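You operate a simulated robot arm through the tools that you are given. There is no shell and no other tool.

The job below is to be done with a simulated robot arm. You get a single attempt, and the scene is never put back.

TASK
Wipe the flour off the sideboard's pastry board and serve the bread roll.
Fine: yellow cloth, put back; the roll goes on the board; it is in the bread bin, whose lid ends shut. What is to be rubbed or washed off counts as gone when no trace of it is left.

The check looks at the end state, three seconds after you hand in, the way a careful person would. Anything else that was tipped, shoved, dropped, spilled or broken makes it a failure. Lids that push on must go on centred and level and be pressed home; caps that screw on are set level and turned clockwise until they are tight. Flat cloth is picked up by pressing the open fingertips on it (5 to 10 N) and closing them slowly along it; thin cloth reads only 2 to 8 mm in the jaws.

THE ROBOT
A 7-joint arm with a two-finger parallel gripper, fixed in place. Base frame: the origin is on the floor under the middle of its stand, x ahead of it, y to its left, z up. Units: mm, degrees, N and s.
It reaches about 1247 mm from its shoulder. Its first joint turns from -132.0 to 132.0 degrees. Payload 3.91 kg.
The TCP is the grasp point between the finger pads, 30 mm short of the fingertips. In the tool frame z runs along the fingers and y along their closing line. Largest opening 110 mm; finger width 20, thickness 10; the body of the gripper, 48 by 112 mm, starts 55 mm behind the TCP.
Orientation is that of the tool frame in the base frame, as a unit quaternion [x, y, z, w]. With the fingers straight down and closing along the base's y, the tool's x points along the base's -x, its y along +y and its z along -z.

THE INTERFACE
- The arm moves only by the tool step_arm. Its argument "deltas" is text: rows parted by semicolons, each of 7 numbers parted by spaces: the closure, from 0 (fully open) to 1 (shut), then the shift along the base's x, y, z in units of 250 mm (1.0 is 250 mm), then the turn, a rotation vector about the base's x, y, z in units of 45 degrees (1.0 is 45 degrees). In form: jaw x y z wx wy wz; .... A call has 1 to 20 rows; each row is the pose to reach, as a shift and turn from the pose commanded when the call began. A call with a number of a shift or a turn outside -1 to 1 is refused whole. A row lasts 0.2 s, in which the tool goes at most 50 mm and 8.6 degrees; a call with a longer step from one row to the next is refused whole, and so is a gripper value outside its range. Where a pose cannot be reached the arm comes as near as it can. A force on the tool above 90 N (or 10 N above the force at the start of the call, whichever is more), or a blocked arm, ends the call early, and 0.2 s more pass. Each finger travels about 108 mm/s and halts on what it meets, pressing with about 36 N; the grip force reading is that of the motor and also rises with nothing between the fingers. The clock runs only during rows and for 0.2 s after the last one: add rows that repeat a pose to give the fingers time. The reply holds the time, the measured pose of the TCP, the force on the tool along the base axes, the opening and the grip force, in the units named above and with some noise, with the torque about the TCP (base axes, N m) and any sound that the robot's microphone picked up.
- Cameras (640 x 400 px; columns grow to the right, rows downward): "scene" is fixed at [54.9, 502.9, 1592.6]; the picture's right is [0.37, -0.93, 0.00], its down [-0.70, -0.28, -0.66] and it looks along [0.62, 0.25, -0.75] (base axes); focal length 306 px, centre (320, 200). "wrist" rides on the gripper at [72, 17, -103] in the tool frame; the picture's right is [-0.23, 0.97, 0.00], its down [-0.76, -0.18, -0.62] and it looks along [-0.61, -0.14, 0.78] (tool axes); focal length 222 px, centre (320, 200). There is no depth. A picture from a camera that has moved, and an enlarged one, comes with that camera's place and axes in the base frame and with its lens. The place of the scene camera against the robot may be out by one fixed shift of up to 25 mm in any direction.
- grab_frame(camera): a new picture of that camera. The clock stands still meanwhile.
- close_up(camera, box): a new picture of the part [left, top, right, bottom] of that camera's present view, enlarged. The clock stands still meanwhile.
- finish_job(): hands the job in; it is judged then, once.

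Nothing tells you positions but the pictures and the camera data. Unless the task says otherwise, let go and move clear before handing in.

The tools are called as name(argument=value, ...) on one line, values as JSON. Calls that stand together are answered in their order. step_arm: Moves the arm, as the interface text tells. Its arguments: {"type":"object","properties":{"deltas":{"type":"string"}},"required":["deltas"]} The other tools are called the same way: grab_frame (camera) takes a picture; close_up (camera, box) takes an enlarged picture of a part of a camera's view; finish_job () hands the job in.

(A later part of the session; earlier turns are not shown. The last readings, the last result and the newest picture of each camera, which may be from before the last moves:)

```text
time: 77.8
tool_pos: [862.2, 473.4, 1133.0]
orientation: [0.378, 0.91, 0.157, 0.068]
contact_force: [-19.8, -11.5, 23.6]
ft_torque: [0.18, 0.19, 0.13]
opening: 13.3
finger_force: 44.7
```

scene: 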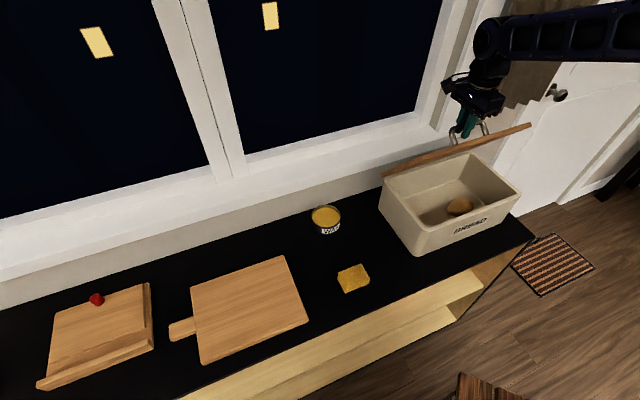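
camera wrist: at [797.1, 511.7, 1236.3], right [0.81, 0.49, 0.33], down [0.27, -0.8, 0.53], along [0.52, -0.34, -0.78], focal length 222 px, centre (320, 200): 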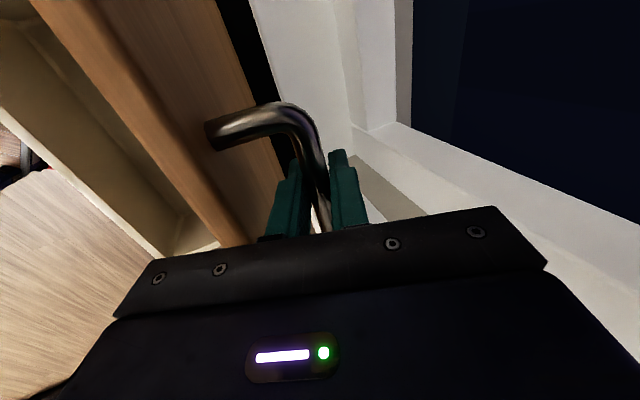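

step_arm(deltas="0.95 -0.004 -0.004 0.003 0 0 0; 0.95 -0.005 -0.005 0.005 0 0 0; 0.95 -0.005 -0.005 0.005 0 0 0")

```text
time: 78.5
tool_pos: [861.9, 473.2, 1133.3]
orientation: [0.377, 0.91, 0.157, 0.067]
contact_force: [-1.1, 8.1, 26.6]
ft_torque: [0.0, -0.27, 0.02]
opening: 13.5
finger_force: 45.1
```

step_arm(deltas="0.95 0 0 0.004 0 0 0; 0.95 0 0 0.008 0 0 0; 0.95 0 0 0.008 0 0 0")

```text
time: 79.3
tool_pos: [860.4, 472.2, 1132.3]
orientation: [0.378, 0.911, 0.155, 0.065]
contact_force: [-6.8, 6.1, 8.2]
ft_torque: [-0.21, -0.14, 0.0]
opening: 13.4
finger_force: 45.3
```

step_arm(deltas="0.87 0 0 0 0 0 0; 0.84 0 0 0 0 0 0; 0.82 0 0 0 0 0 0; 0.82 0 0 0 0 0 0; 0.82 0 0 0 0 0 0; 0.82 0 0 0 0 0 0")

close_up(camera="wrist", box=[180, 70, 440, 250])

close_up(camera="scene", box=[380, 50, 540, 150])

```text
time: 80.8
tool_pos: [861.6, 471.7, 1132.9]
orientation: [0.378, 0.91, 0.156, 0.066]
contact_force: [0.3, 0.0, 0.5]
ft_torque: [0.0, 0.01, 0.01]
opening: 20.0
finger_force: 0.1
```

```text
2.22 times, centred on (310, 160) of wrist
camera zoom: at [796.8, 510.4, 1237.2], right [0.81, 0.49, 0.33], down [0.27, -0.8, 0.53], along [0.52, -0.34, -0.78], focal length 494 px, centre (342, 289)
```

zoom: 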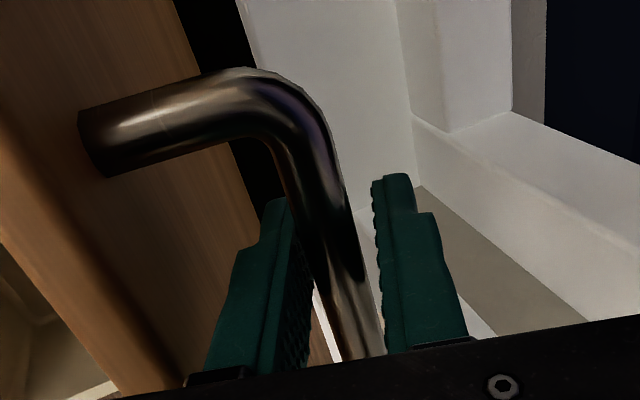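

```text
4.00 times, centred on (460, 100) of scene
camera zoom: at [54.9, 502.9, 1592.6], right [0.37, -0.93, 0.0], down [-0.7, -0.28, -0.66], along [0.62, 0.25, -0.75], focal length 1225 px, centre (-240, 600)
```

zoom: 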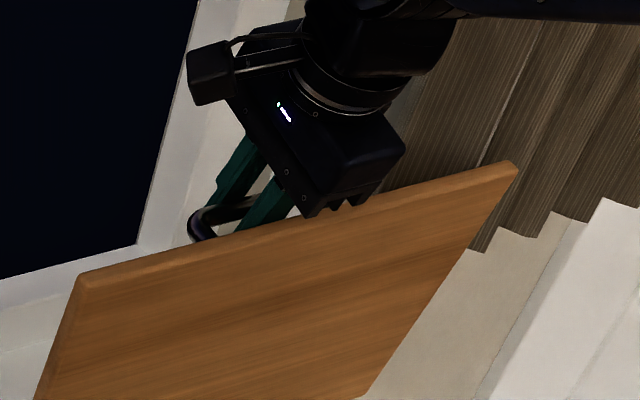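

No force on the fingers, so the lid isn't leaning on them. I'll open a little more and check that the bar stays put.

step_arm(deltas="0.78 0 0 0 0 0 0; 0.74 0 0 0 0 0 0; 0.74 0 0 0 0 0 0; 0.74 0 0 0 0 0 0; 0.74 0 0 0 0 0 0; 0.74 0 0 0 0 0 0; 0.74 0 0 0 0 0 0")

close_up(camera="wrist", box=[180, 70, 440, 250])

```text
time: 82.3
tool_pos: [860.4, 472.2, 1133.3]
orientation: [0.378, 0.91, 0.156, 0.066]
contact_force: [0.3, 0.1, 0.5]
ft_torque: [0.01, -0.01, 0.0]
opening: 28.8
finger_force: 0.0
```

```text
2.22 times, centred on (310, 160) of wrist
camera zoom: at [796.8, 510.4, 1237.2], right [0.81, 0.49, 0.33], down [0.27, -0.8, 0.53], along [0.52, -0.34, -0.78], focal length 494 px, centre (342, 289)
```

zoom: 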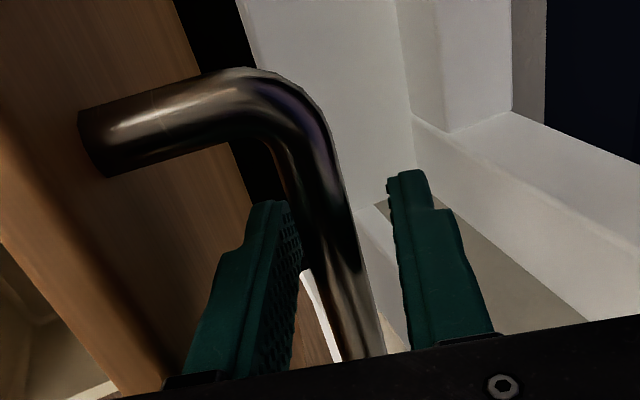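

The bar hasn't moved, so the lid stays open on its own. I'll narrow the fingers slightly and withdraw straight back along their own axis to avoid touching the lid.

step_arm(deltas="0.8 0 0 0 0 0 0; 0.8 0 0 0 0 0 0; 0.8 -0.005 -0.005 0.019 0 0 0; 0.8 -0.01 -0.01 0.038 0 0 0; 0.8 -0.0145 -0.0145 0.0564 0 0 0; 0.8 -0.0145 -0.0145 0.0564 0 0 0")

close_up(camera="wrist", box=[180, 70, 440, 250])

```text
time: 83.8
tool_pos: [857.7, 469.4, 1147.5]
orientation: [0.379, 0.91, 0.156, 0.067]
contact_force: [-0.2, 1.4, 0.4]
ft_torque: [0.0, 0.0, -0.02]
opening: 21.9
finger_force: 0.1
```

```text
2.22 times, centred on (310, 160) of wrist
camera zoom: at [793.1, 507.5, 1251.4], right [0.81, 0.49, 0.33], down [0.27, -0.8, 0.53], along [0.52, -0.34, -0.78], focal length 494 px, centre (342, 289)
```

zoom: 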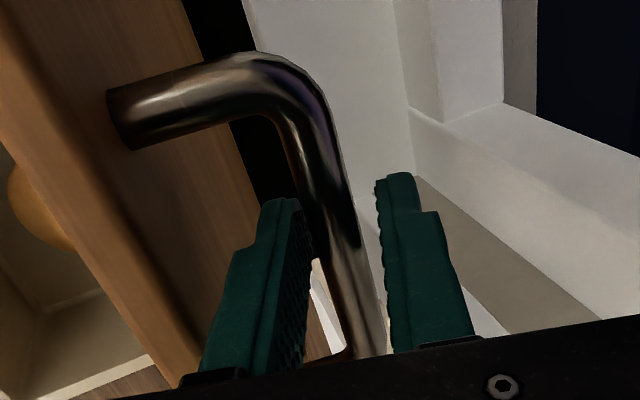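

step_arm(deltas="0.8 -0.0097 -0.0097 0.0376 0 0 0; 0.8 -0.0194 -0.0194 0.0752 0 0 0; 0.8 -0.029 -0.029 0.113 0 0 0; 0.8 -0.0387 -0.0387 0.15 0 0 0; 0.8 -0.0484 -0.0484 0.188 0 0 0; 0.8 -0.0678 -0.0678 0.263 0 0 0; 0.8 -0.0968 -0.0968 0.376 0 0 0; 0.8 -0.0968 -0.0968 0.376 0 0 0")

grab_frame(camera="wrist")

grab_frame(camera="scene")

```text
time: 85.5
tool_pos: [834.4, 446.1, 1241.7]
orientation: [0.379, 0.91, 0.156, 0.066]
contact_force: [0.3, 0.3, -0.1]
ft_torque: [0.0, -0.02, -0.01]
opening: 22.0
finger_force: 0.0
```

```text
taken
camera wrist: at [770.1, 483.3, 1344.6], right [0.81, 0.49, 0.33], down [0.27, -0.8, 0.53], along [0.52, -0.34, -0.78], focal length 222 px, centre (320, 200)
```

wrist: 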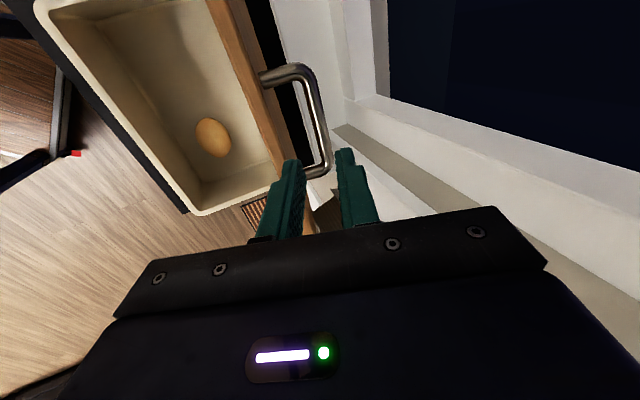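

```text
taken
```

scene: 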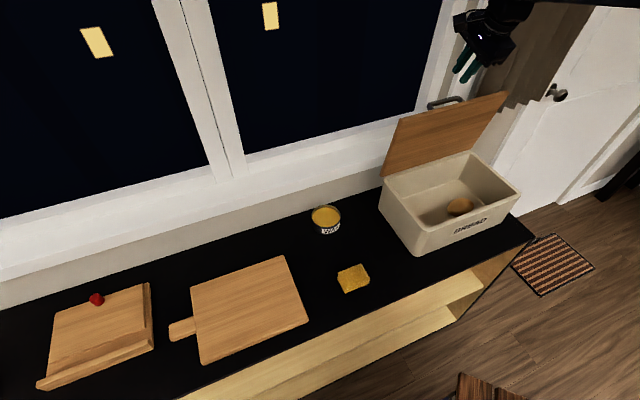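

The lid stands open at ~86° and the roll is inside near (793, 321). I'm bringing the gripper upright and moving over the bin to look at the roll.

step_arm(deltas="0.6 -0.03 -0.12 0 -0.0766 0.0766 0; 0.4 -0.07 -0.25 0 -0.1532 0.1532 0; 0.2 -0.12 -0.38 -0.05 -0.2298 0.2298 0; 0 -0.164 -0.5 -0.15 -0.3064 0.3064 0; 0 -0.164 -0.5 -0.3 -0.3064 0.3064 0; 0 -0.164 -0.5 -0.4 -0.3064 0.3064 0; 0 -0.164 -0.5 -0.4 -0.3064 0.3064 0")

grab_frame(camera="wrist")

close_up(camera="scene", box=[420, 150, 530, 240])

```text
time: 87.2
tool_pos: [792.1, 318.2, 1140.9]
orientation: [0.384, 0.923, -0.001, 0.002]
contact_force: [-0.2, -0.3, 0.1]
ft_torque: [0.02, -0.02, 0.0]
opening: 110.2
finger_force: 0.0
```

```text
taken
camera wrist: at [752.0, 381.6, 1244.8], right [0.85, 0.53, 0.0], down [0.41, -0.66, 0.63], along [0.33, -0.53, -0.78], focal length 222 px, centre (320, 200)
```

wrist: 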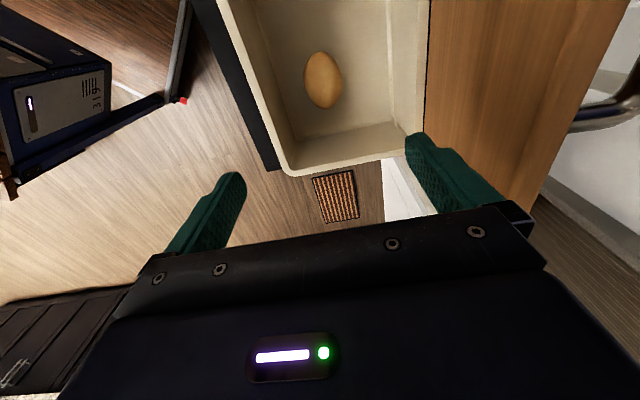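

```text
4.44 times, centred on (475, 195) of scene
camera zoom: at [54.9, 502.9, 1592.6], right [0.37, -0.93, 0.0], down [-0.7, -0.28, -0.66], along [0.62, 0.25, -0.75], focal length 1361 px, centre (-369, 222)
```

zoom: 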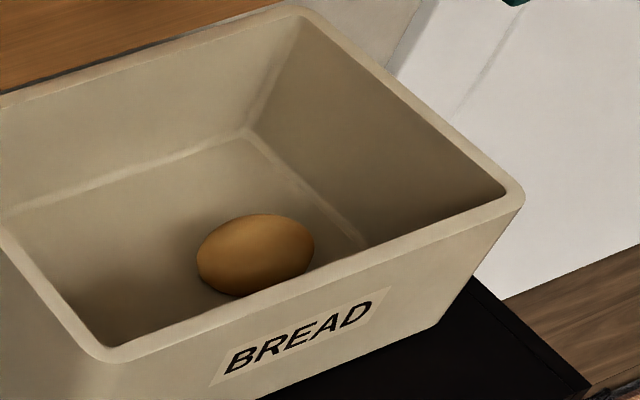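

The roll is about 85 × 60 mm, with its long axis along the bin, centred near (796, 320). The bin tapers, so I'll use a partial opening of about 84 mm to clear the front wall. I'm descending in stages.

step_arm(deltas="0.236 0.01 0.007 -0.16 0 0 0; 0.236 0.02 0.013 -0.32 0 0 0; 0.236 0.02 0.013 -0.48 0 0 0; 0.236 0.02 0.013 -0.64 0 0 0; 0.236 0.02 0.013 -0.76 0 0 0; 0.236 0.02 0.013 -0.8 0 0 0; 0.236 0.02 0.013 -0.8 0 0 0")

grab_frame(camera="wrist")

close_up(camera="scene", box=[400, 100, 560, 230])

```text
time: 88.8
tool_pos: [796.6, 322.0, 940.1]
orientation: [0.384, 0.923, 0.0, 0.001]
contact_force: [0.0, -0.1, 0.1]
ft_torque: [-0.04, -0.04, -0.03]
opening: 84.1
finger_force: 0.0
```

```text
taken
camera wrist: at [756.8, 384.5, 1044.4], right [0.85, 0.53, 0.0], down [0.41, -0.66, 0.63], along [0.33, -0.53, -0.78], focal length 222 px, centre (320, 200)
```

wrist: 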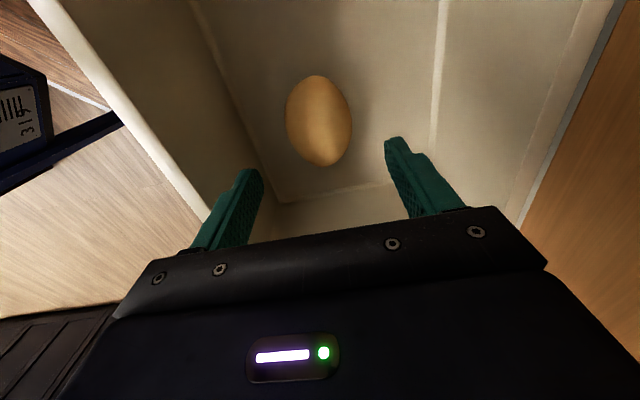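

```text
3.08 times, centred on (480, 165) of scene
camera zoom: at [54.9, 502.9, 1592.6], right [0.37, -0.93, 0.0], down [-0.7, -0.28, -0.66], along [0.62, 0.25, -0.75], focal length 942 px, centre (-172, 308)
```

zoom: 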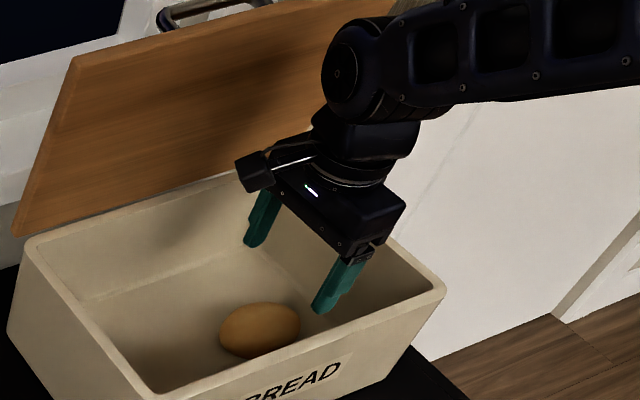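

step_arm(deltas="0.236 -0.006 0.006 -0.1 0 0 0; 0.236 -0.011 0.011 -0.2 0 0 0; 0.236 -0.011 0.011 -0.27 0 0 0; 0.236 -0.011 0.011 -0.31 0 0 0; 0.236 -0.011 0.011 -0.335 0 0 0; 0.236 -0.011 0.011 -0.335 0 0 0")

grab_frame(camera="wrist")

close_up(camera="scene", box=[400, 120, 560, 250])

```text
time: 90.2
tool_pos: [793.6, 324.8, 857.2]
orientation: [0.383, 0.924, 0.0, 0.002]
contact_force: [-0.5, 0.1, -0.1]
ft_torque: [0.03, 0.0, 0.01]
opening: 83.9
finger_force: 0.0
```

```text
taken
camera wrist: at [754.6, 387.9, 961.2], right [0.85, 0.53, 0.0], down [0.41, -0.66, 0.63], along [0.33, -0.53, -0.78], focal length 222 px, centre (320, 200)
```

wrist: 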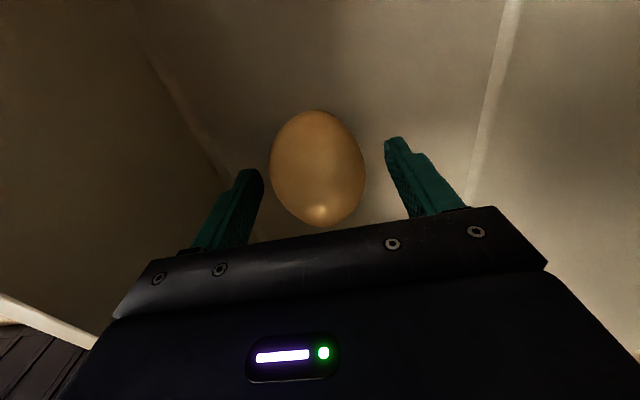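

```text
3.08 times, centred on (480, 185) of scene
camera zoom: at [54.9, 502.9, 1592.6], right [0.37, -0.93, 0.0], down [-0.7, -0.28, -0.66], along [0.62, 0.25, -0.75], focal length 942 px, centre (-172, 246)
```

zoom: 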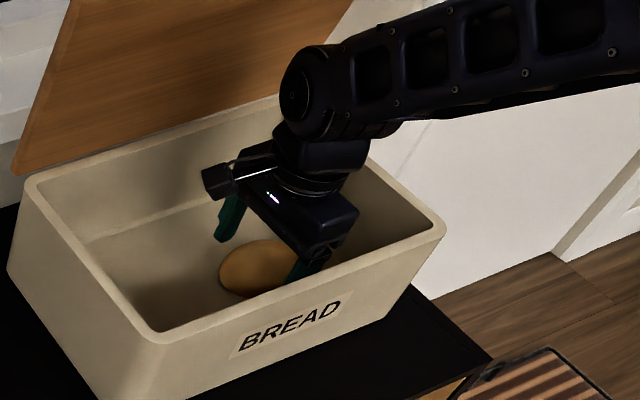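

The roll is centred between the fingers, with no contact. Closing gently.

step_arm(deltas="0.28 0 0 -0.008 0 0 0; 0.32 0 0 -0.008 0 0 0; 0.36 0 0 -0.008 0 0 0; 0.4 0 0 -0.008 0 0 0; 0.44 0 0 -0.008 0 0 0; 0.48 0 0 -0.008 0 0 0; 0.52 0 0 -0.008 0 0 0; 0.52 0 0 -0.008 0 0 0")

grab_frame(camera="wrist")

```text
time: 92.0
tool_pos: [795.6, 324.5, 856.3]
orientation: [0.384, 0.923, 0.0, 0.002]
contact_force: [0.1, 0.3, -0.3]
ft_torque: [0.05, -0.04, -0.01]
opening: 60.8
finger_force: 35.9
```

```text
taken
camera wrist: at [755.4, 388.2, 959.4], right [0.85, 0.53, 0.0], down [0.41, -0.66, 0.63], along [0.33, -0.53, -0.78], focal length 222 px, centre (320, 200)
```

wrist: 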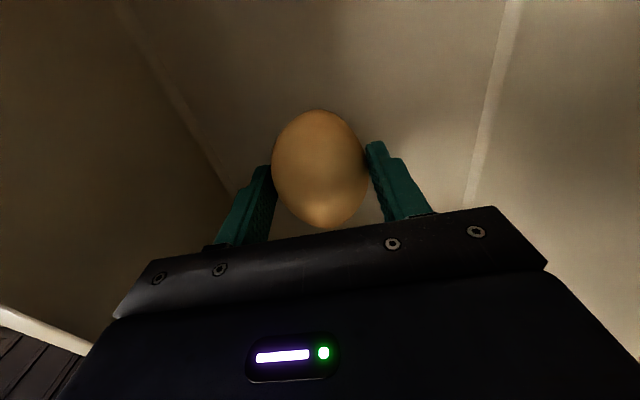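

The roll is gripped at 61 mm and 36 N. Lifting it straight up out of the bin.

step_arm(deltas="0.55 0 0 0.02 0 0 0; 0.55 0 0 0.06 0 0 0; 0.55 0 0 0.12 0 0 0; 0.55 0 0 0.22 0 0 0; 0.55 0 0 0.34 0 0 0; 0.55 0 0 0.48 0 0 0; 0.55 0 0 0.64 0 0 0; 0.55 0 0 0.8 0 0 0; 0.55 0 0 0.96 0 0 0; 0.55 0 0 0.96 0 0 0")

grab_frame(camera="wrist")

grab_frame(camera="scene")

```text
time: 94.2
tool_pos: [793.2, 324.5, 1095.6]
orientation: [0.383, 0.924, -0.001, 0.001]
contact_force: [-0.9, -0.2, 0.1]
ft_torque: [0.0, 0.03, 0.01]
opening: 61.2
finger_force: 35.6
```

```text
taken
camera wrist: at [753.6, 387.9, 1198.8], right [0.85, 0.53, 0.0], down [0.41, -0.66, 0.63], along [0.33, -0.53, -0.78], focal length 222 px, centre (320, 200)
```

wrist: 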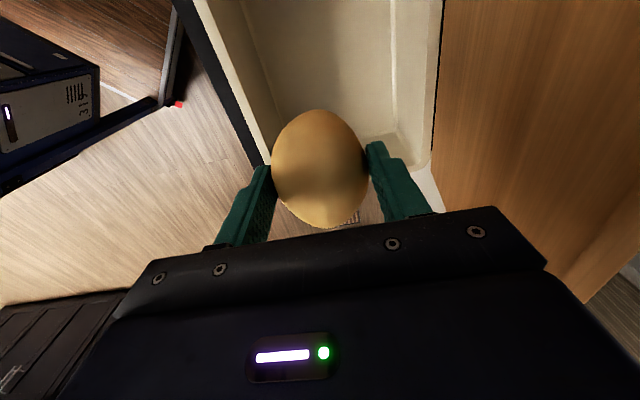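

```text
taken
```

scene: 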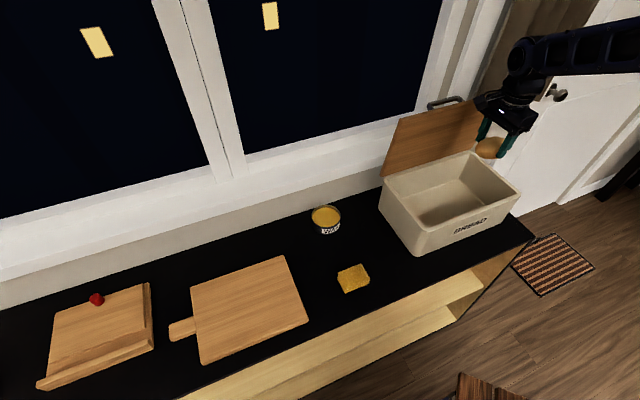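

The roll is out. I'm carrying it away from the lid and across to the pastry board, turning the wrist back on the way.

step_arm(deltas="0.55 -0.1 0.014 0 0 0 0.143; 0.55 -0.2 0.028 0 0 0 0.286; 0.55 -0.3 0.042 0 0 0 0.429; 0.55 -0.4 0.057 0 0 0 0.571; 0.55 -0.5 0.071 0 0 0 0.714; 0.55 -0.6 0.085 0 0 0 0.857; 0.55 -0.7 0.1 0 0 0 1.0; 0.55 -0.7 0.1 0 0 0 1.0")

step_arm(deltas="0.55 -0.109 0.105 0 0 0 0.125; 0.55 -0.218 0.21 0 0 0 0.25; 0.55 -0.326 0.315 0 0 0 0.375; 0.55 -0.435 0.42 0 0 0 0.5; 0.55 -0.544 0.525 0 0 0 0.625; 0.55 -0.653 0.63 0 0 0 0.75; 0.55 -0.761 0.735 0 0 0 0.875; 0.55 -0.87 0.84 0 0 0 1.0; 0.55 -0.87 0.84 0 0 0 1.0")

grab_frame(camera="wrist")

grab_frame(camera="scene")

```text
time: 96.0
tool_pos: [619.8, 349.2, 1095.5]
orientation: [0.0, 1.0, 0.0, 0.001]
contact_force: [-0.7, 0.3, -0.7]
ft_torque: [0.03, 0.01, -0.02]
opening: 61.0
finger_force: 35.8
```

```text
time: 98.0
tool_pos: [400.9, 561.5, 1096.2]
orientation: [-0.382, 0.924, 0.001, 0.002]
contact_force: [-0.4, 0.0, 0.0]
ft_torque: [-0.01, 0.0, -0.01]
opening: 60.6
finger_force: 36.3
```

```text
taken
camera wrist: at [338.3, 520.8, 1199.9], right [-0.53, 0.85, 0.0], down [0.66, 0.41, 0.63], along [0.53, 0.33, -0.78], focal length 222 px, centre (320, 200)
```

wrist: 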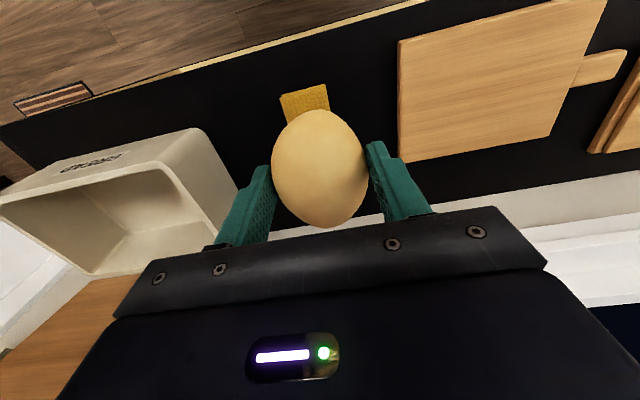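

```text
taken
```

scene: 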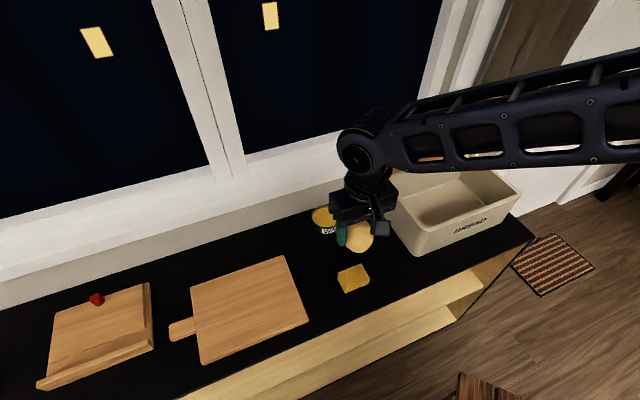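

step_arm(deltas="0.55 -0.07 0.128 0 0 0 0; 0.55 -0.14 0.255 0 0 0 0; 0.55 -0.21 0.383 -0.05 0 0 0; 0.55 -0.281 0.511 -0.15 0 0 0; 0.55 -0.351 0.639 -0.25 0 0 0; 0.55 -0.421 0.766 -0.35 0 0 0; 0.55 -0.492 0.894 -0.45 0 0 0; 0.55 -0.492 0.894 -0.6 0 0 0; 0.55 -0.492 0.894 -0.66 0 0 0; 0.55 -0.492 0.894 -0.66 0 0 0")

grab_frame(camera="wrist")

grab_frame(camera="scene")

```text
time: 100.2
tool_pos: [278.3, 784.9, 929.7]
orientation: [-0.381, 0.925, 0.001, 0.001]
contact_force: [-0.2, 0.0, -0.5]
ft_torque: [0.03, -0.01, -0.04]
opening: 60.9
finger_force: 36.3
```

```text
taken
camera wrist: at [213.9, 745.1, 1034.3], right [-0.53, 0.85, 0.0], down [0.66, 0.41, 0.63], along [0.53, 0.33, -0.78], focal length 222 px, centre (320, 200)
```

wrist: 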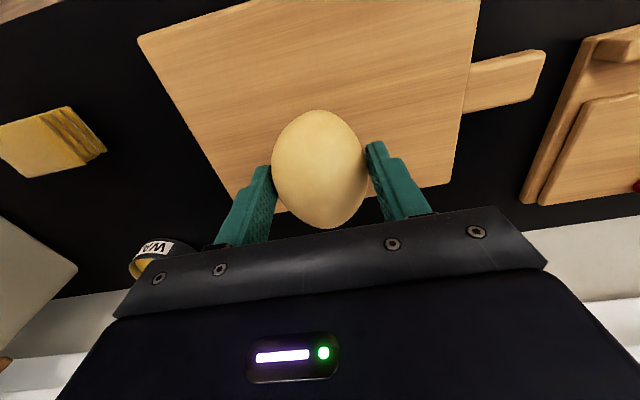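

```text
taken
```

scene: 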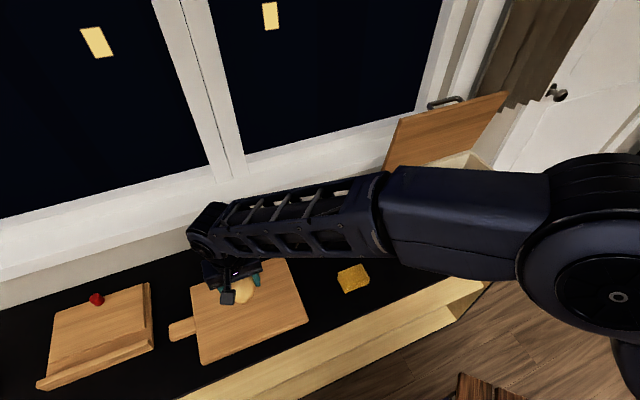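

step_arm(deltas="0.55 0 0 -0.08 0 0 0; 0.55 0 0 -0.14 0 0 0; 0.55 0 0 -0.18 0 0 0; 0.55 0 0 -0.19 0 0 0; 0.55 0 0 -0.2 0 0 0; 0.55 0 0 -0.206 0 0 0; 0.55 0 0 -0.212 0 0 0; 0.55 0 0 -0.212 0 0 0")

```text
time: 102.0
tool_pos: [278.9, 784.2, 877.5]
orientation: [-0.381, 0.924, 0.0, 0.002]
contact_force: [-0.4, 0.4, -0.7]
ft_torque: [0.01, 0.03, -0.02]
opening: 60.9
finger_force: 35.6
```

step_arm(deltas="0.55 0 0 -0.006 0 0 0; 0.55 0 0 -0.012 0 0 0; 0.55 0 0 -0.016 0 0 0; 0.55 0 0 -0.016 0 0 0")

```text
time: 103.0
tool_pos: [279.7, 783.3, 873.9]
orientation: [-0.382, 0.924, 0.0, 0.002]
contact_force: [-0.5, -0.3, -1.3]
ft_torque: [0.02, 0.03, 0.0]
opening: 60.6
finger_force: 36.2
```

step_arm(deltas="0.55 0 0 -0.004 0 0 0; 0.55 0 0 -0.008 0 0 0; 0.55 0 0 -0.012 0 0 0; 0.55 0 0 -0.012 0 0 0")

```text
time: 104.0
tool_pos: [279.2, 784.6, 870.9]
orientation: [-0.382, 0.924, 0.001, 0.002]
contact_force: [0.5, 0.1, -0.2]
ft_torque: [-0.01, 0.01, 0.02]
opening: 60.7
finger_force: 35.8
```

step_arm(deltas="0.55 0 0 -0.004 0 0 0; 0.55 0 0 -0.008 0 0 0; 0.55 0 0 -0.01 0 0 0; 0.55 0 0 -0.01 0 0 0")

```text
time: 105.0
tool_pos: [280.0, 784.0, 867.4]
orientation: [-0.382, 0.924, 0.001, 0.0]
contact_force: [-0.3, -1.3, 2.5]
ft_torque: [0.06, 0.06, 0.01]
opening: 60.4
finger_force: 35.9
```

step_arm(deltas="0.55 0 0 -0.001 0 0 0; 0.55 0 0 -0.002 0 0 0; 0.55 0 0 -0.002 0 0 0")

close_up(camera="scene", box=[180, 240, 320, 330])

```text
time: 105.8
tool_pos: [280.1, 784.9, 868.1]
orientation: [-0.382, 0.924, 0.002, 0.001]
contact_force: [-1.6, 0.3, 11.4]
ft_torque: [0.3, 0.23, 0.05]
opening: 60.6
finger_force: 36.0
```

```text
4.44 times, centred on (250, 285) of scene
camera zoom: at [54.9, 502.9, 1592.6], right [0.37, -0.93, 0.0], down [-0.7, -0.28, -0.66], along [0.62, 0.25, -0.75], focal length 1361 px, centre (631, -178)
```

zoom: 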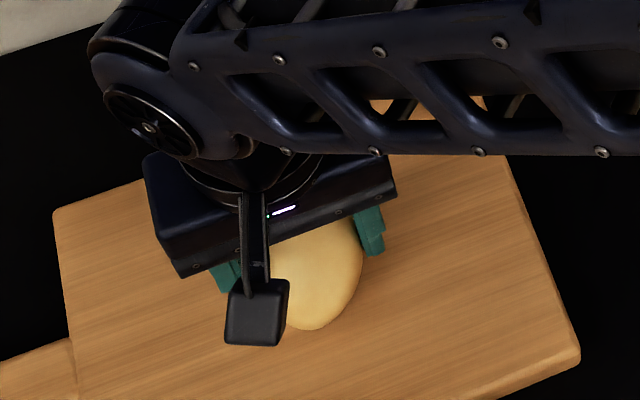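

The roll rests on the board at 11 N. Releasing slowly and lifting away.

step_arm(deltas="0.46 0 0 0.001 0 0 0; 0.44 0 0 0.001 0 0 0; 0.42 0 0 0.001 0 0 0; 0.4 0 0 0.001 0 0 0; 0.36 0 0 0.001 0 0 0; 0.3 0 0 0.001 0 0 0; 0.2 0 0 0.001 0 0 0; 0.1 0 0 0.001 0 0 0; 0.1 0 0 0.03 0 0 0; 0.1 0 0 0.1 0 0 0; 0.1 0 0 0.22 0 0 0; 0.1 0 0 0.38 0 0 0; 0.1 0 0 0.54 0 0 0; 0.1 0 0 0.7 0 0 0; 0.1 0 0 0.86 0 0 0; 0.1 0 0 0.86 0 0 0")

grab_frame(camera="wrist")

grab_frame(camera="scene")

```text
time: 109.2
tool_pos: [280.3, 785.6, 1080.6]
orientation: [-0.382, 0.924, 0.001, 0.001]
contact_force: [0.1, 0.7, 0.1]
ft_torque: [0.0, 0.0, -0.01]
opening: 99.1
finger_force: 0.1
```

```text
taken
camera wrist: at [215.3, 745.9, 1185.9], right [-0.53, 0.85, 0.0], down [0.66, 0.41, 0.63], along [0.53, 0.33, -0.78], focal length 222 px, centre (320, 200)
```

wrist: 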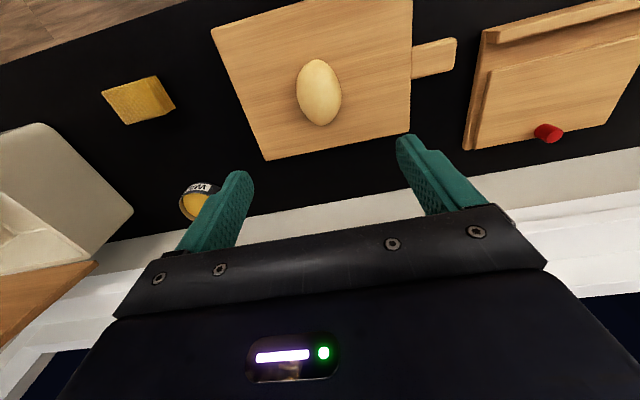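

```text
taken
```

scene: 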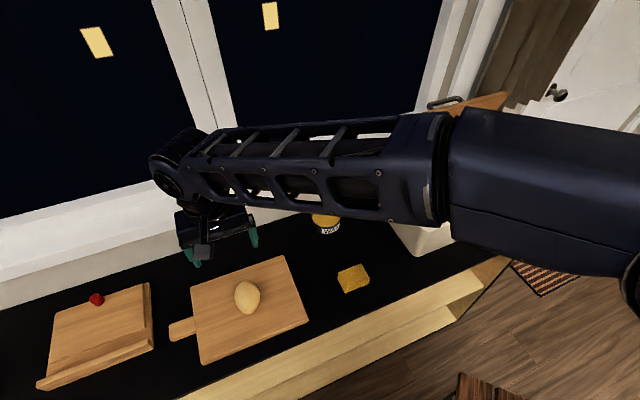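

The roll is on the board. Now I'm going back to the open lid by the reverse of the route I used, to grip the handle and shut it.

step_arm(deltas="0.3 0.08 -0.112 0.06 0 0 -0.125; 0.5 0.16 -0.225 0.1 0 0 -0.25; 0.7 0.24 -0.337 0.14 0 0 -0.375; 0.8 0.32 -0.449 0.18 0 0 -0.5; 0.8 0.399 -0.561 0.22 0 0 -0.625; 0.8 0.479 -0.674 0.25 0 0 -0.75; 0.8 0.559 -0.786 0.278 0 0 -0.875; 0.8 0.639 -0.898 0.278 0 0 -1.0; 0.8 0.639 -0.898 0.278 0 0 -1.0")

step_arm(deltas="0.8 0.1 -0.116 0.045 0 0 -0.125; 0.8 0.2 -0.231 0.09 0 0 -0.25; 0.8 0.3 -0.347 0.135 0 0 -0.375; 0.8 0.4 -0.462 0.18 0 0 -0.5; 0.8 0.5 -0.578 0.225 0 0 -0.625; 0.8 0.6 -0.693 0.27 0 0 -0.75; 0.8 0.7 -0.809 0.315 0 0 -0.875; 0.8 0.8 -0.924 0.36 0 0 -1.0; 0.8 0.8 -0.924 0.36 0 0 -1.0")

grab_frame(camera="wrist")

grab_frame(camera="scene")

```text
time: 111.2
tool_pos: [438.0, 559.4, 1152.0]
orientation: [0.002, 1.0, 0.0, 0.002]
contact_force: [-0.9, 0.9, -0.9]
ft_torque: [0.01, 0.03, 0.0]
opening: 21.8
finger_force: 0.0
```

```text
time: 113.2
tool_pos: [642.5, 329.4, 1242.2]
orientation: [0.384, 0.923, 0.0, 0.002]
contact_force: [0.0, 0.3, 1.0]
ft_torque: [-0.04, -0.03, -0.01]
opening: 21.9
finger_force: 0.1
```

```text
taken
camera wrist: at [601.6, 392.0, 1346.6], right [0.85, 0.53, 0.0], down [0.41, -0.66, 0.63], along [0.33, -0.53, -0.78], focal length 222 px, centre (320, 200)
```

wrist: 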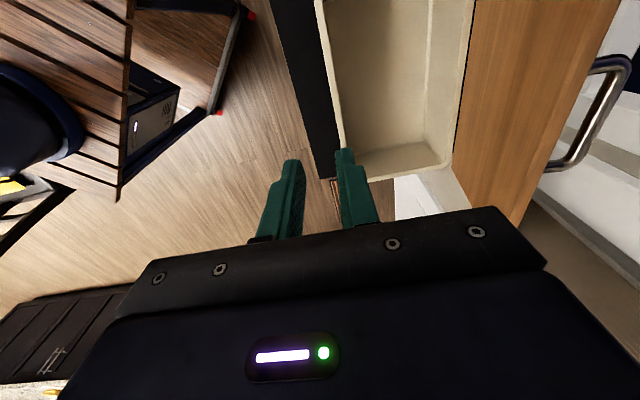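

```text
taken
```

scene: 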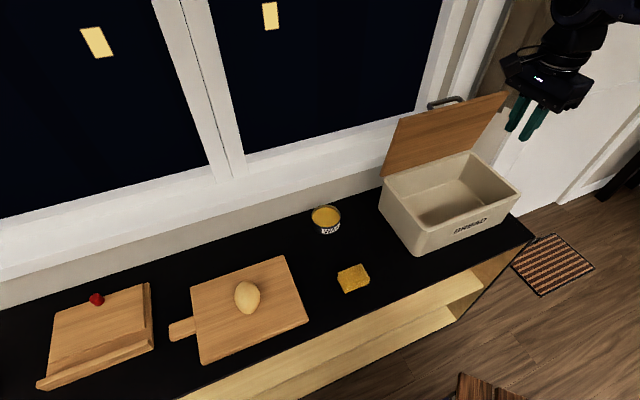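

step_arm(deltas="0.8 0.128 0.078 0 0.051 -0.051 0; 0.8 0.256 0.156 0 0.102 -0.102 0; 0.8 0.384 0.234 0 0.153 -0.153 0; 0.8 0.512 0.311 0 0.204 -0.204 0; 0.8 0.64 0.389 0 0.255 -0.255 0; 0.8 0.768 0.467 0 0.3064 -0.3064 0; 0.8 0.768 0.467 0 0.3064 -0.3064 0")

grab_frame(camera="wrist")

close_up(camera="scene", box=[380, 20, 540, 130])

```text
time: 114.8
tool_pos: [831.0, 447.3, 1241.7]
orientation: [0.378, 0.91, 0.156, 0.067]
contact_force: [0.9, -0.3, 0.0]
ft_torque: [0.0, -0.02, -0.02]
opening: 22.1
finger_force: 0.1
```

```text
taken
camera wrist: at [766.3, 484.7, 1345.2], right [0.81, 0.49, 0.33], down [0.27, -0.8, 0.53], along [0.52, -0.34, -0.78], focal length 222 px, centre (320, 200)
```

wrist: 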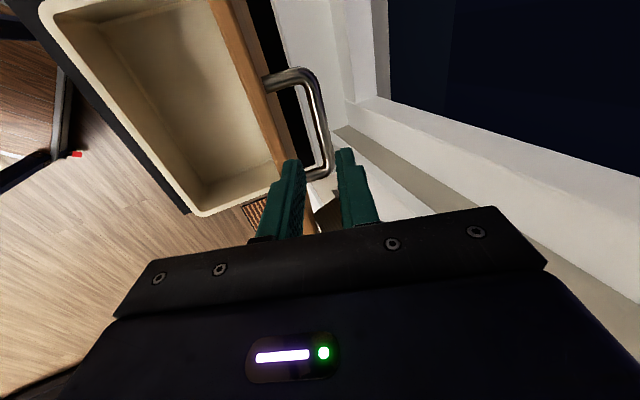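

```text
3.64 times, centred on (460, 75) of scene
camera zoom: at [54.9, 502.9, 1592.6], right [0.37, -0.93, 0.0], down [-0.7, -0.28, -0.66], along [0.62, 0.25, -0.75], focal length 1114 px, centre (-189, 654)
```

zoom: 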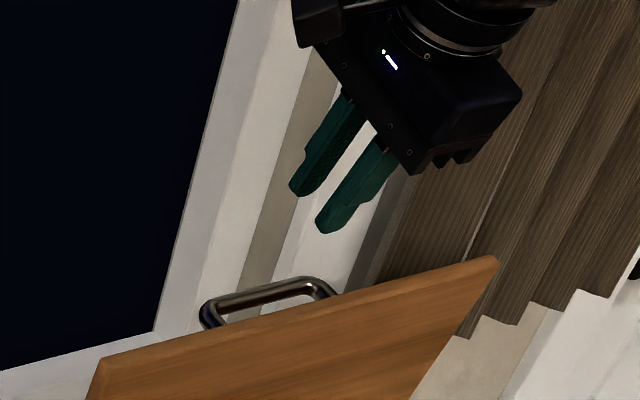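

step_arm(deltas="0.8 0.012 -0.007 0 0 0 0; 0.8 0.031 0.012 -0.075 0 0 0; 0.8 0.05 0.031 -0.15 0 0 0; 0.8 0.066 0.047 -0.21 0 0 0; 0.8 0.066 0.047 -0.21 0 0 0")

close_up(camera="wrist", box=[180, 50, 440, 250])

close_up(camera="scene", box=[380, 40, 540, 150])

```text
time: 116.0
tool_pos: [847.8, 457.9, 1188.5]
orientation: [0.379, 0.91, 0.156, 0.067]
contact_force: [0.0, 0.3, -0.4]
ft_torque: [0.01, 0.0, -0.02]
opening: 22.0
finger_force: 0.1
```

```text
2.00 times, centred on (310, 150) of wrist
camera zoom: at [783.0, 495.8, 1292.7], right [0.81, 0.49, 0.33], down [0.27, -0.8, 0.53], along [0.52, -0.34, -0.78], focal length 444 px, centre (340, 300)
```

zoom: 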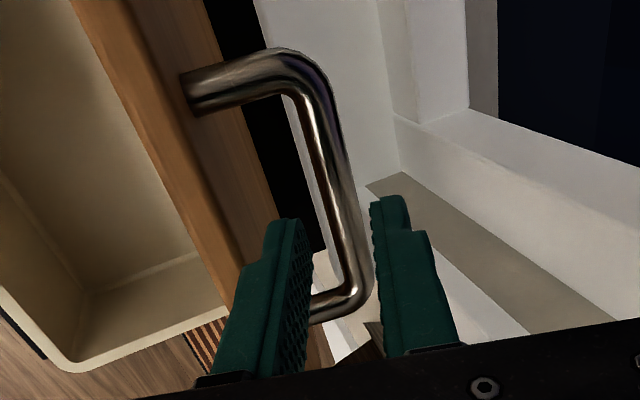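

```text
3.64 times, centred on (460, 95) of scene
camera zoom: at [54.9, 502.9, 1592.6], right [0.37, -0.93, 0.0], down [-0.7, -0.28, -0.66], along [0.62, 0.25, -0.75], focal length 1114 px, centre (-189, 582)
```

zoom: 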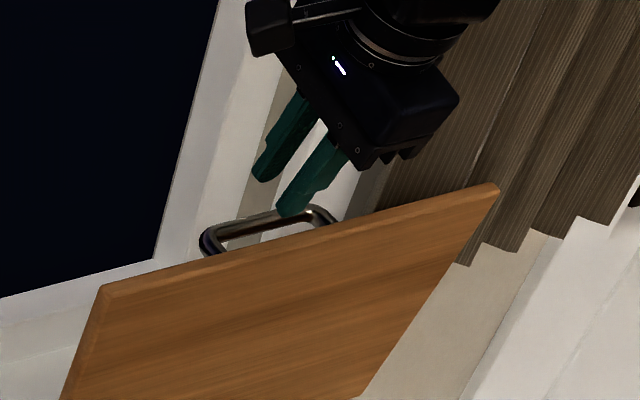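

step_arm(deltas="0.8 0.0139 0.0139 -0.0555 0 0 0; 0.8 0.0278 0.0278 -0.111 0 0 0; 0.8 0.039 0.039 -0.1555 0 0 0; 0.8 0.0473 0.0473 -0.1887 0 0 0; 0.8 0.0557 0.0557 -0.222 0 0 0; 0.8 0.0557 0.0557 -0.222 0 0 0")

close_up(camera="wrist", box=[180, 70, 440, 250])

close_up(camera="scene", box=[380, 50, 540, 150])

```text
time: 117.3
tool_pos: [862.2, 471.7, 1133.5]
orientation: [0.379, 0.91, 0.156, 0.066]
contact_force: [0.4, -0.5, -0.6]
ft_torque: [0.01, 0.04, 0.0]
opening: 22.1
finger_force: 0.0
```

```text
2.22 times, centred on (310, 160) of wrist
camera zoom: at [796.7, 509.9, 1237.7], right [0.81, 0.49, 0.33], down [0.27, -0.8, 0.53], along [0.52, -0.34, -0.78], focal length 494 px, centre (342, 289)
```

zoom: 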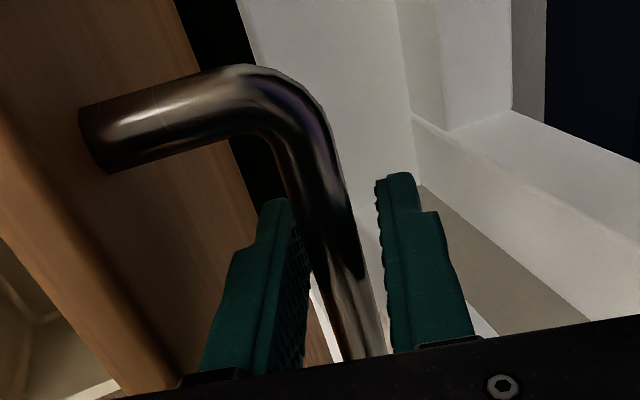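

```text
4.00 times, centred on (460, 100) of scene
camera zoom: at [54.9, 502.9, 1592.6], right [0.37, -0.93, 0.0], down [-0.7, -0.28, -0.66], along [0.62, 0.25, -0.75], focal length 1225 px, centre (-240, 600)
```

zoom: 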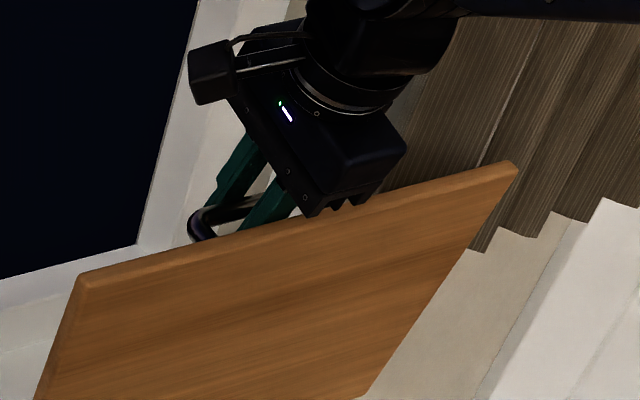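

I'm back around the bar in the same pose. Gripping it.

step_arm(deltas="0.84 0 0 0 0 0 0; 0.87 0 0 0 0 0 0; 0.9 0 0 0 0 0 0; 0.95 0 0 0 0 0 0; 0.95 0 0 0 0 0 0")

```text
time: 118.5
tool_pos: [862.8, 471.5, 1133.8]
orientation: [0.378, 0.91, 0.156, 0.065]
contact_force: [-0.4, -0.1, -3.4]
ft_torque: [-0.03, -0.03, 0.09]
opening: 13.8
finger_force: 44.7
```

step_arm(deltas="0.95 -0.01 -0.01 0.002 0 0 0; 0.95 -0.0201 -0.0201 0.0035 0 0 0; 0.95 -0.0402 -0.0402 0.006 0 0 0; 0.95 -0.0604 -0.0604 0.0075 0 0 0; 0.95 -0.0806 -0.0806 0.008 0 0 0; 0.95 -0.0806 -0.0806 0.008 0 0 0")

close_up(camera="scene", box=[380, 50, 540, 150])

```text
time: 120.0
tool_pos: [841.6, 451.1, 1136.2]
orientation: [0.377, 0.91, 0.156, 0.068]
contact_force: [-0.1, 1.4, -3.6]
ft_torque: [-0.04, -0.11, 0.04]
opening: 13.5
finger_force: 44.7
```

```text
4.00 times, centred on (460, 100) of scene
camera zoom: at [54.9, 502.9, 1592.6], right [0.37, -0.93, 0.0], down [-0.7, -0.28, -0.66], along [0.62, 0.25, -0.75], focal length 1225 px, centre (-240, 600)
```

zoom: 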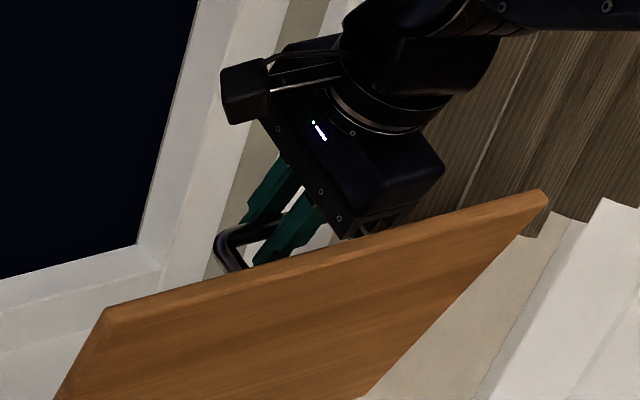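

step_arm(deltas="0.95 -0.0202 -0.0202 -0.001 0 0 0; 0.95 -0.0404 -0.0404 -0.002 0 0 0; 0.95 -0.0593 -0.0593 -0.0042 -0.035 0.035 0; 0.95 -0.0781 -0.0781 -0.0068 -0.0707 0.0707 0; 0.95 -0.0966 -0.0966 -0.0112 -0.102 0.102 0; 0.95 -0.1151 -0.1151 -0.016 -0.1336 0.1336 0; 0.95 -0.1151 -0.1151 -0.016 -0.1336 0.1336 0")

```text
time: 121.5
tool_pos: [812.1, 423.4, 1132.1]
orientation: [0.382, 0.919, 0.088, 0.038]
contact_force: [-4.7, 6.3, -2.9]
ft_torque: [0.11, 0.07, 0.13]
opening: 13.6
finger_force: 45.0
```

step_arm(deltas="0.95 -0.0184 -0.0184 -0.006 -0.0315 0.0315 0; 0.95 -0.0368 -0.0368 -0.0132 -0.0629 0.0629 0; 0.95 -0.0546 -0.0546 -0.0214 -0.0943 0.0943 0; 0.95 -0.0724 -0.0724 -0.0304 -0.1257 0.1257 0; 0.95 -0.0902 -0.0902 -0.0408 -0.15 0.15 0; 0.95 -0.108 -0.108 -0.052 -0.1728 0.1728 0; 0.95 -0.108 -0.108 -0.052 -0.1728 0.1728 0")

close_up(camera="scene", box=[370, 50, 570, 200])

```text
time: 123.2
tool_pos: [785.7, 396.0, 1117.8]
orientation: [0.383, 0.924, 0.0, 0.001]
contact_force: [-1.1, 3.3, -1.0]
ft_torque: [0.06, -0.2, 0.14]
opening: 13.9
finger_force: 45.4
```

```text
2.67 times, centred on (470, 125) of scene
camera zoom: at [54.9, 502.9, 1592.6], right [0.37, -0.93, 0.0], down [-0.7, -0.28, -0.66], along [0.62, 0.25, -0.75], focal length 817 px, centre (-80, 400)
```

zoom: 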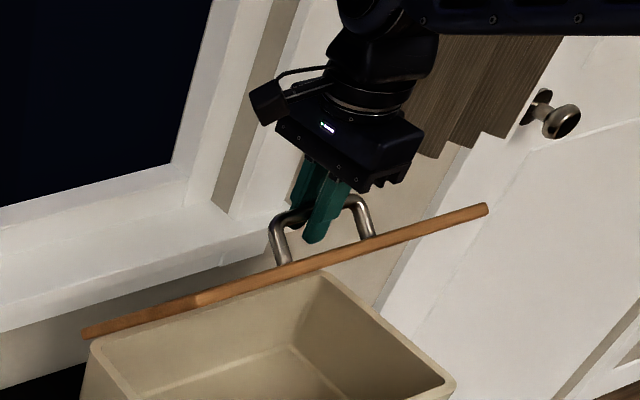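

step_arm(deltas="0.95 -0.0181 -0.0181 -0.0122 0 0 0; 0.95 -0.0362 -0.0362 -0.0248 0 0 0; 0.95 -0.0538 -0.0538 -0.039 0 0 0; 0.95 -0.0713 -0.0713 -0.0536 0 0 0; 0.95 -0.088 -0.088 -0.0695 0 0 0; 0.95 -0.1046 -0.1046 -0.0856 0 0 0; 0.95 -0.1046 -0.1046 -0.0856 0 0 0")

```text
time: 124.8
tool_pos: [759.8, 369.2, 1097.1]
orientation: [0.384, 0.923, -0.001, 0.002]
contact_force: [3.3, 6.5, -10.0]
ft_torque: [-0.21, -0.39, 0.12]
opening: 13.9
finger_force: 44.5
```

step_arm(deltas="0.95 -0.0155 -0.0155 -0.0184 0 0 0; 0.95 -0.0305 -0.0305 -0.0372 0 0 0; 0.95 -0.0456 -0.0456 -0.056 0 0 0; 0.95 -0.0605 -0.0605 -0.0752 0 0 0; 0.95 -0.0746 -0.0746 -0.0955 0 0 0; 0.95 -0.0885 -0.0885 -0.116 0 0 0; 0.95 -0.0885 -0.0885 -0.116 0 0 0")

```text
time: 126.3
tool_pos: [737.9, 347.0, 1068.0]
orientation: [0.383, 0.924, -0.001, 0.002]
contact_force: [5.1, 1.1, -3.4]
ft_torque: [-0.21, -0.6, 0.12]
opening: 13.8
finger_force: 44.7
```

step_arm(deltas="0.95 -0.0122 -0.0122 -0.0226 0 0 0; 0.95 -0.0243 -0.0243 -0.0452 0 0 0; 0.95 -0.0362 -0.0362 -0.068 0 0 0; 0.95 -0.0481 -0.0481 -0.0912 0 0 0; 0.95 -0.0587 -0.0587 -0.115 0 0 0; 0.95 -0.0693 -0.0693 -0.1392 0 0 0; 0.95 -0.0787 -0.0787 -0.164 0 0 0; 0.95 -0.088 -0.088 -0.1892 0 0 0; 0.95 -0.088 -0.088 -0.1892 0 0 0")

close_up(camera="scene", box=[370, 90, 570, 240])

```text
time: 128.3
tool_pos: [714.8, 324.6, 1022.0]
orientation: [0.383, 0.924, -0.001, 0.002]
contact_force: [2.6, 15.1, -5.5]
ft_torque: [0.47, 0.2, 0.09]
opening: 13.8
finger_force: 45.4
```

```text
2.67 times, centred on (470, 165) of scene
camera zoom: at [54.9, 502.9, 1592.6], right [0.37, -0.93, 0.0], down [-0.7, -0.28, -0.66], along [0.62, 0.25, -0.75], focal length 817 px, centre (-80, 293)
```

zoom: 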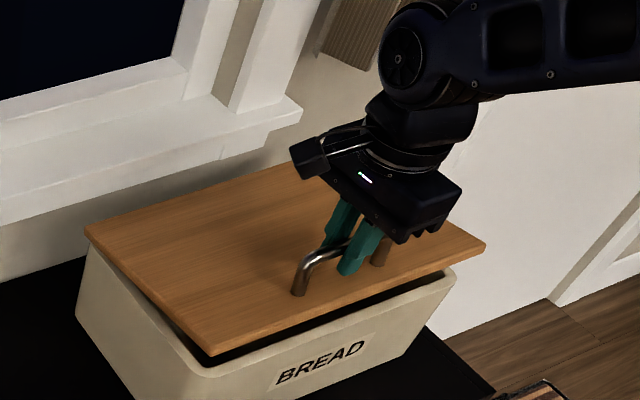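

step_arm(deltas="0.95 -0.006 -0.006 -0.026 0 0 0; 0.95 -0.0144 -0.0144 -0.052 0 0 0; 0.95 -0.0214 -0.0214 -0.0786 0 0 0; 0.95 -0.0283 -0.0283 -0.1052 0 0 0; 0.95 -0.031 -0.031 -0.118 0 0 0; 0.95 -0.0335 -0.0335 -0.13 0 0 0; 0.95 -0.0335 -0.0335 -0.13 0 0 0")

```text
time: 129.9
tool_pos: [707.5, 317.4, 990.8]
orientation: [0.384, 0.923, 0.002, 0.001]
contact_force: [0.1, 1.3, 32.8]
ft_torque: [0.37, 0.27, 0.13]
opening: 13.6
finger_force: 44.9
```

close_up(camera="scene", box=[375, 165, 445, 240])

close_up(camera="scene", box=[420, 180, 530, 250])

grab_frame(camera="wrist")

```text
5.33 times, centred on (410, 202) of scene
camera zoom: at [54.9, 502.9, 1592.6], right [0.37, -0.93, 0.0], down [-0.7, -0.28, -0.66], along [0.62, 0.25, -0.75], focal length 1634 px, centre (-160, 187)
```

zoom: 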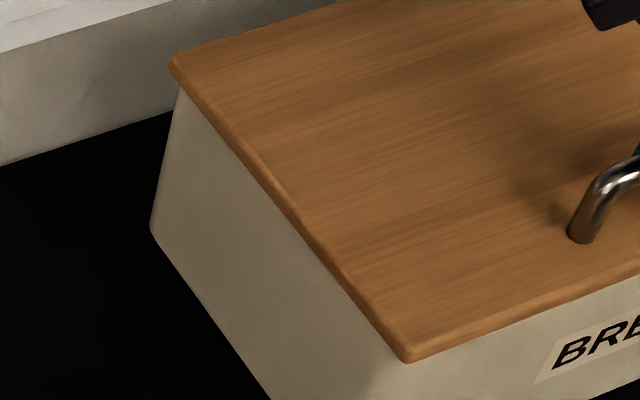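

```text
5.71 times, centred on (475, 215) of scene
camera zoom: at [54.9, 502.9, 1592.6], right [0.37, -0.93, 0.0], down [-0.7, -0.28, -0.66], along [0.62, 0.25, -0.75], focal length 1750 px, centre (-566, 114)
```

zoom: 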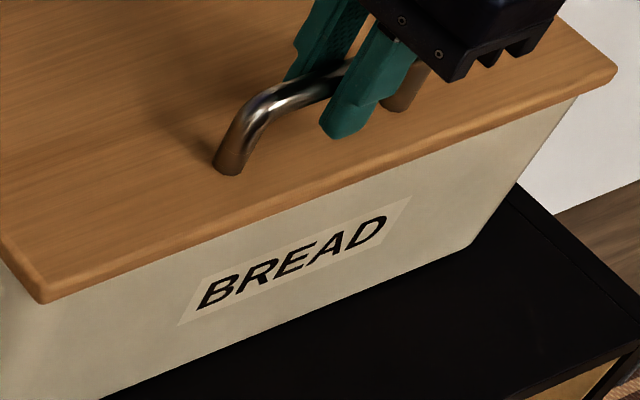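

```text
taken
camera wrist: at [667.2, 380.0, 1095.2], right [0.85, 0.53, 0.01], down [0.41, -0.67, 0.63], along [0.33, -0.53, -0.78], focal length 222 px, centre (320, 200)
```

wrist: 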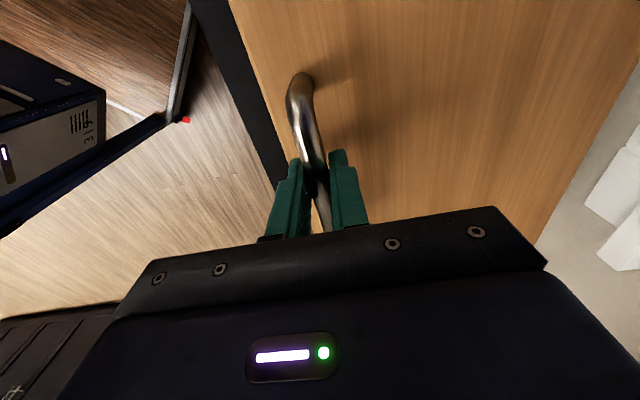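

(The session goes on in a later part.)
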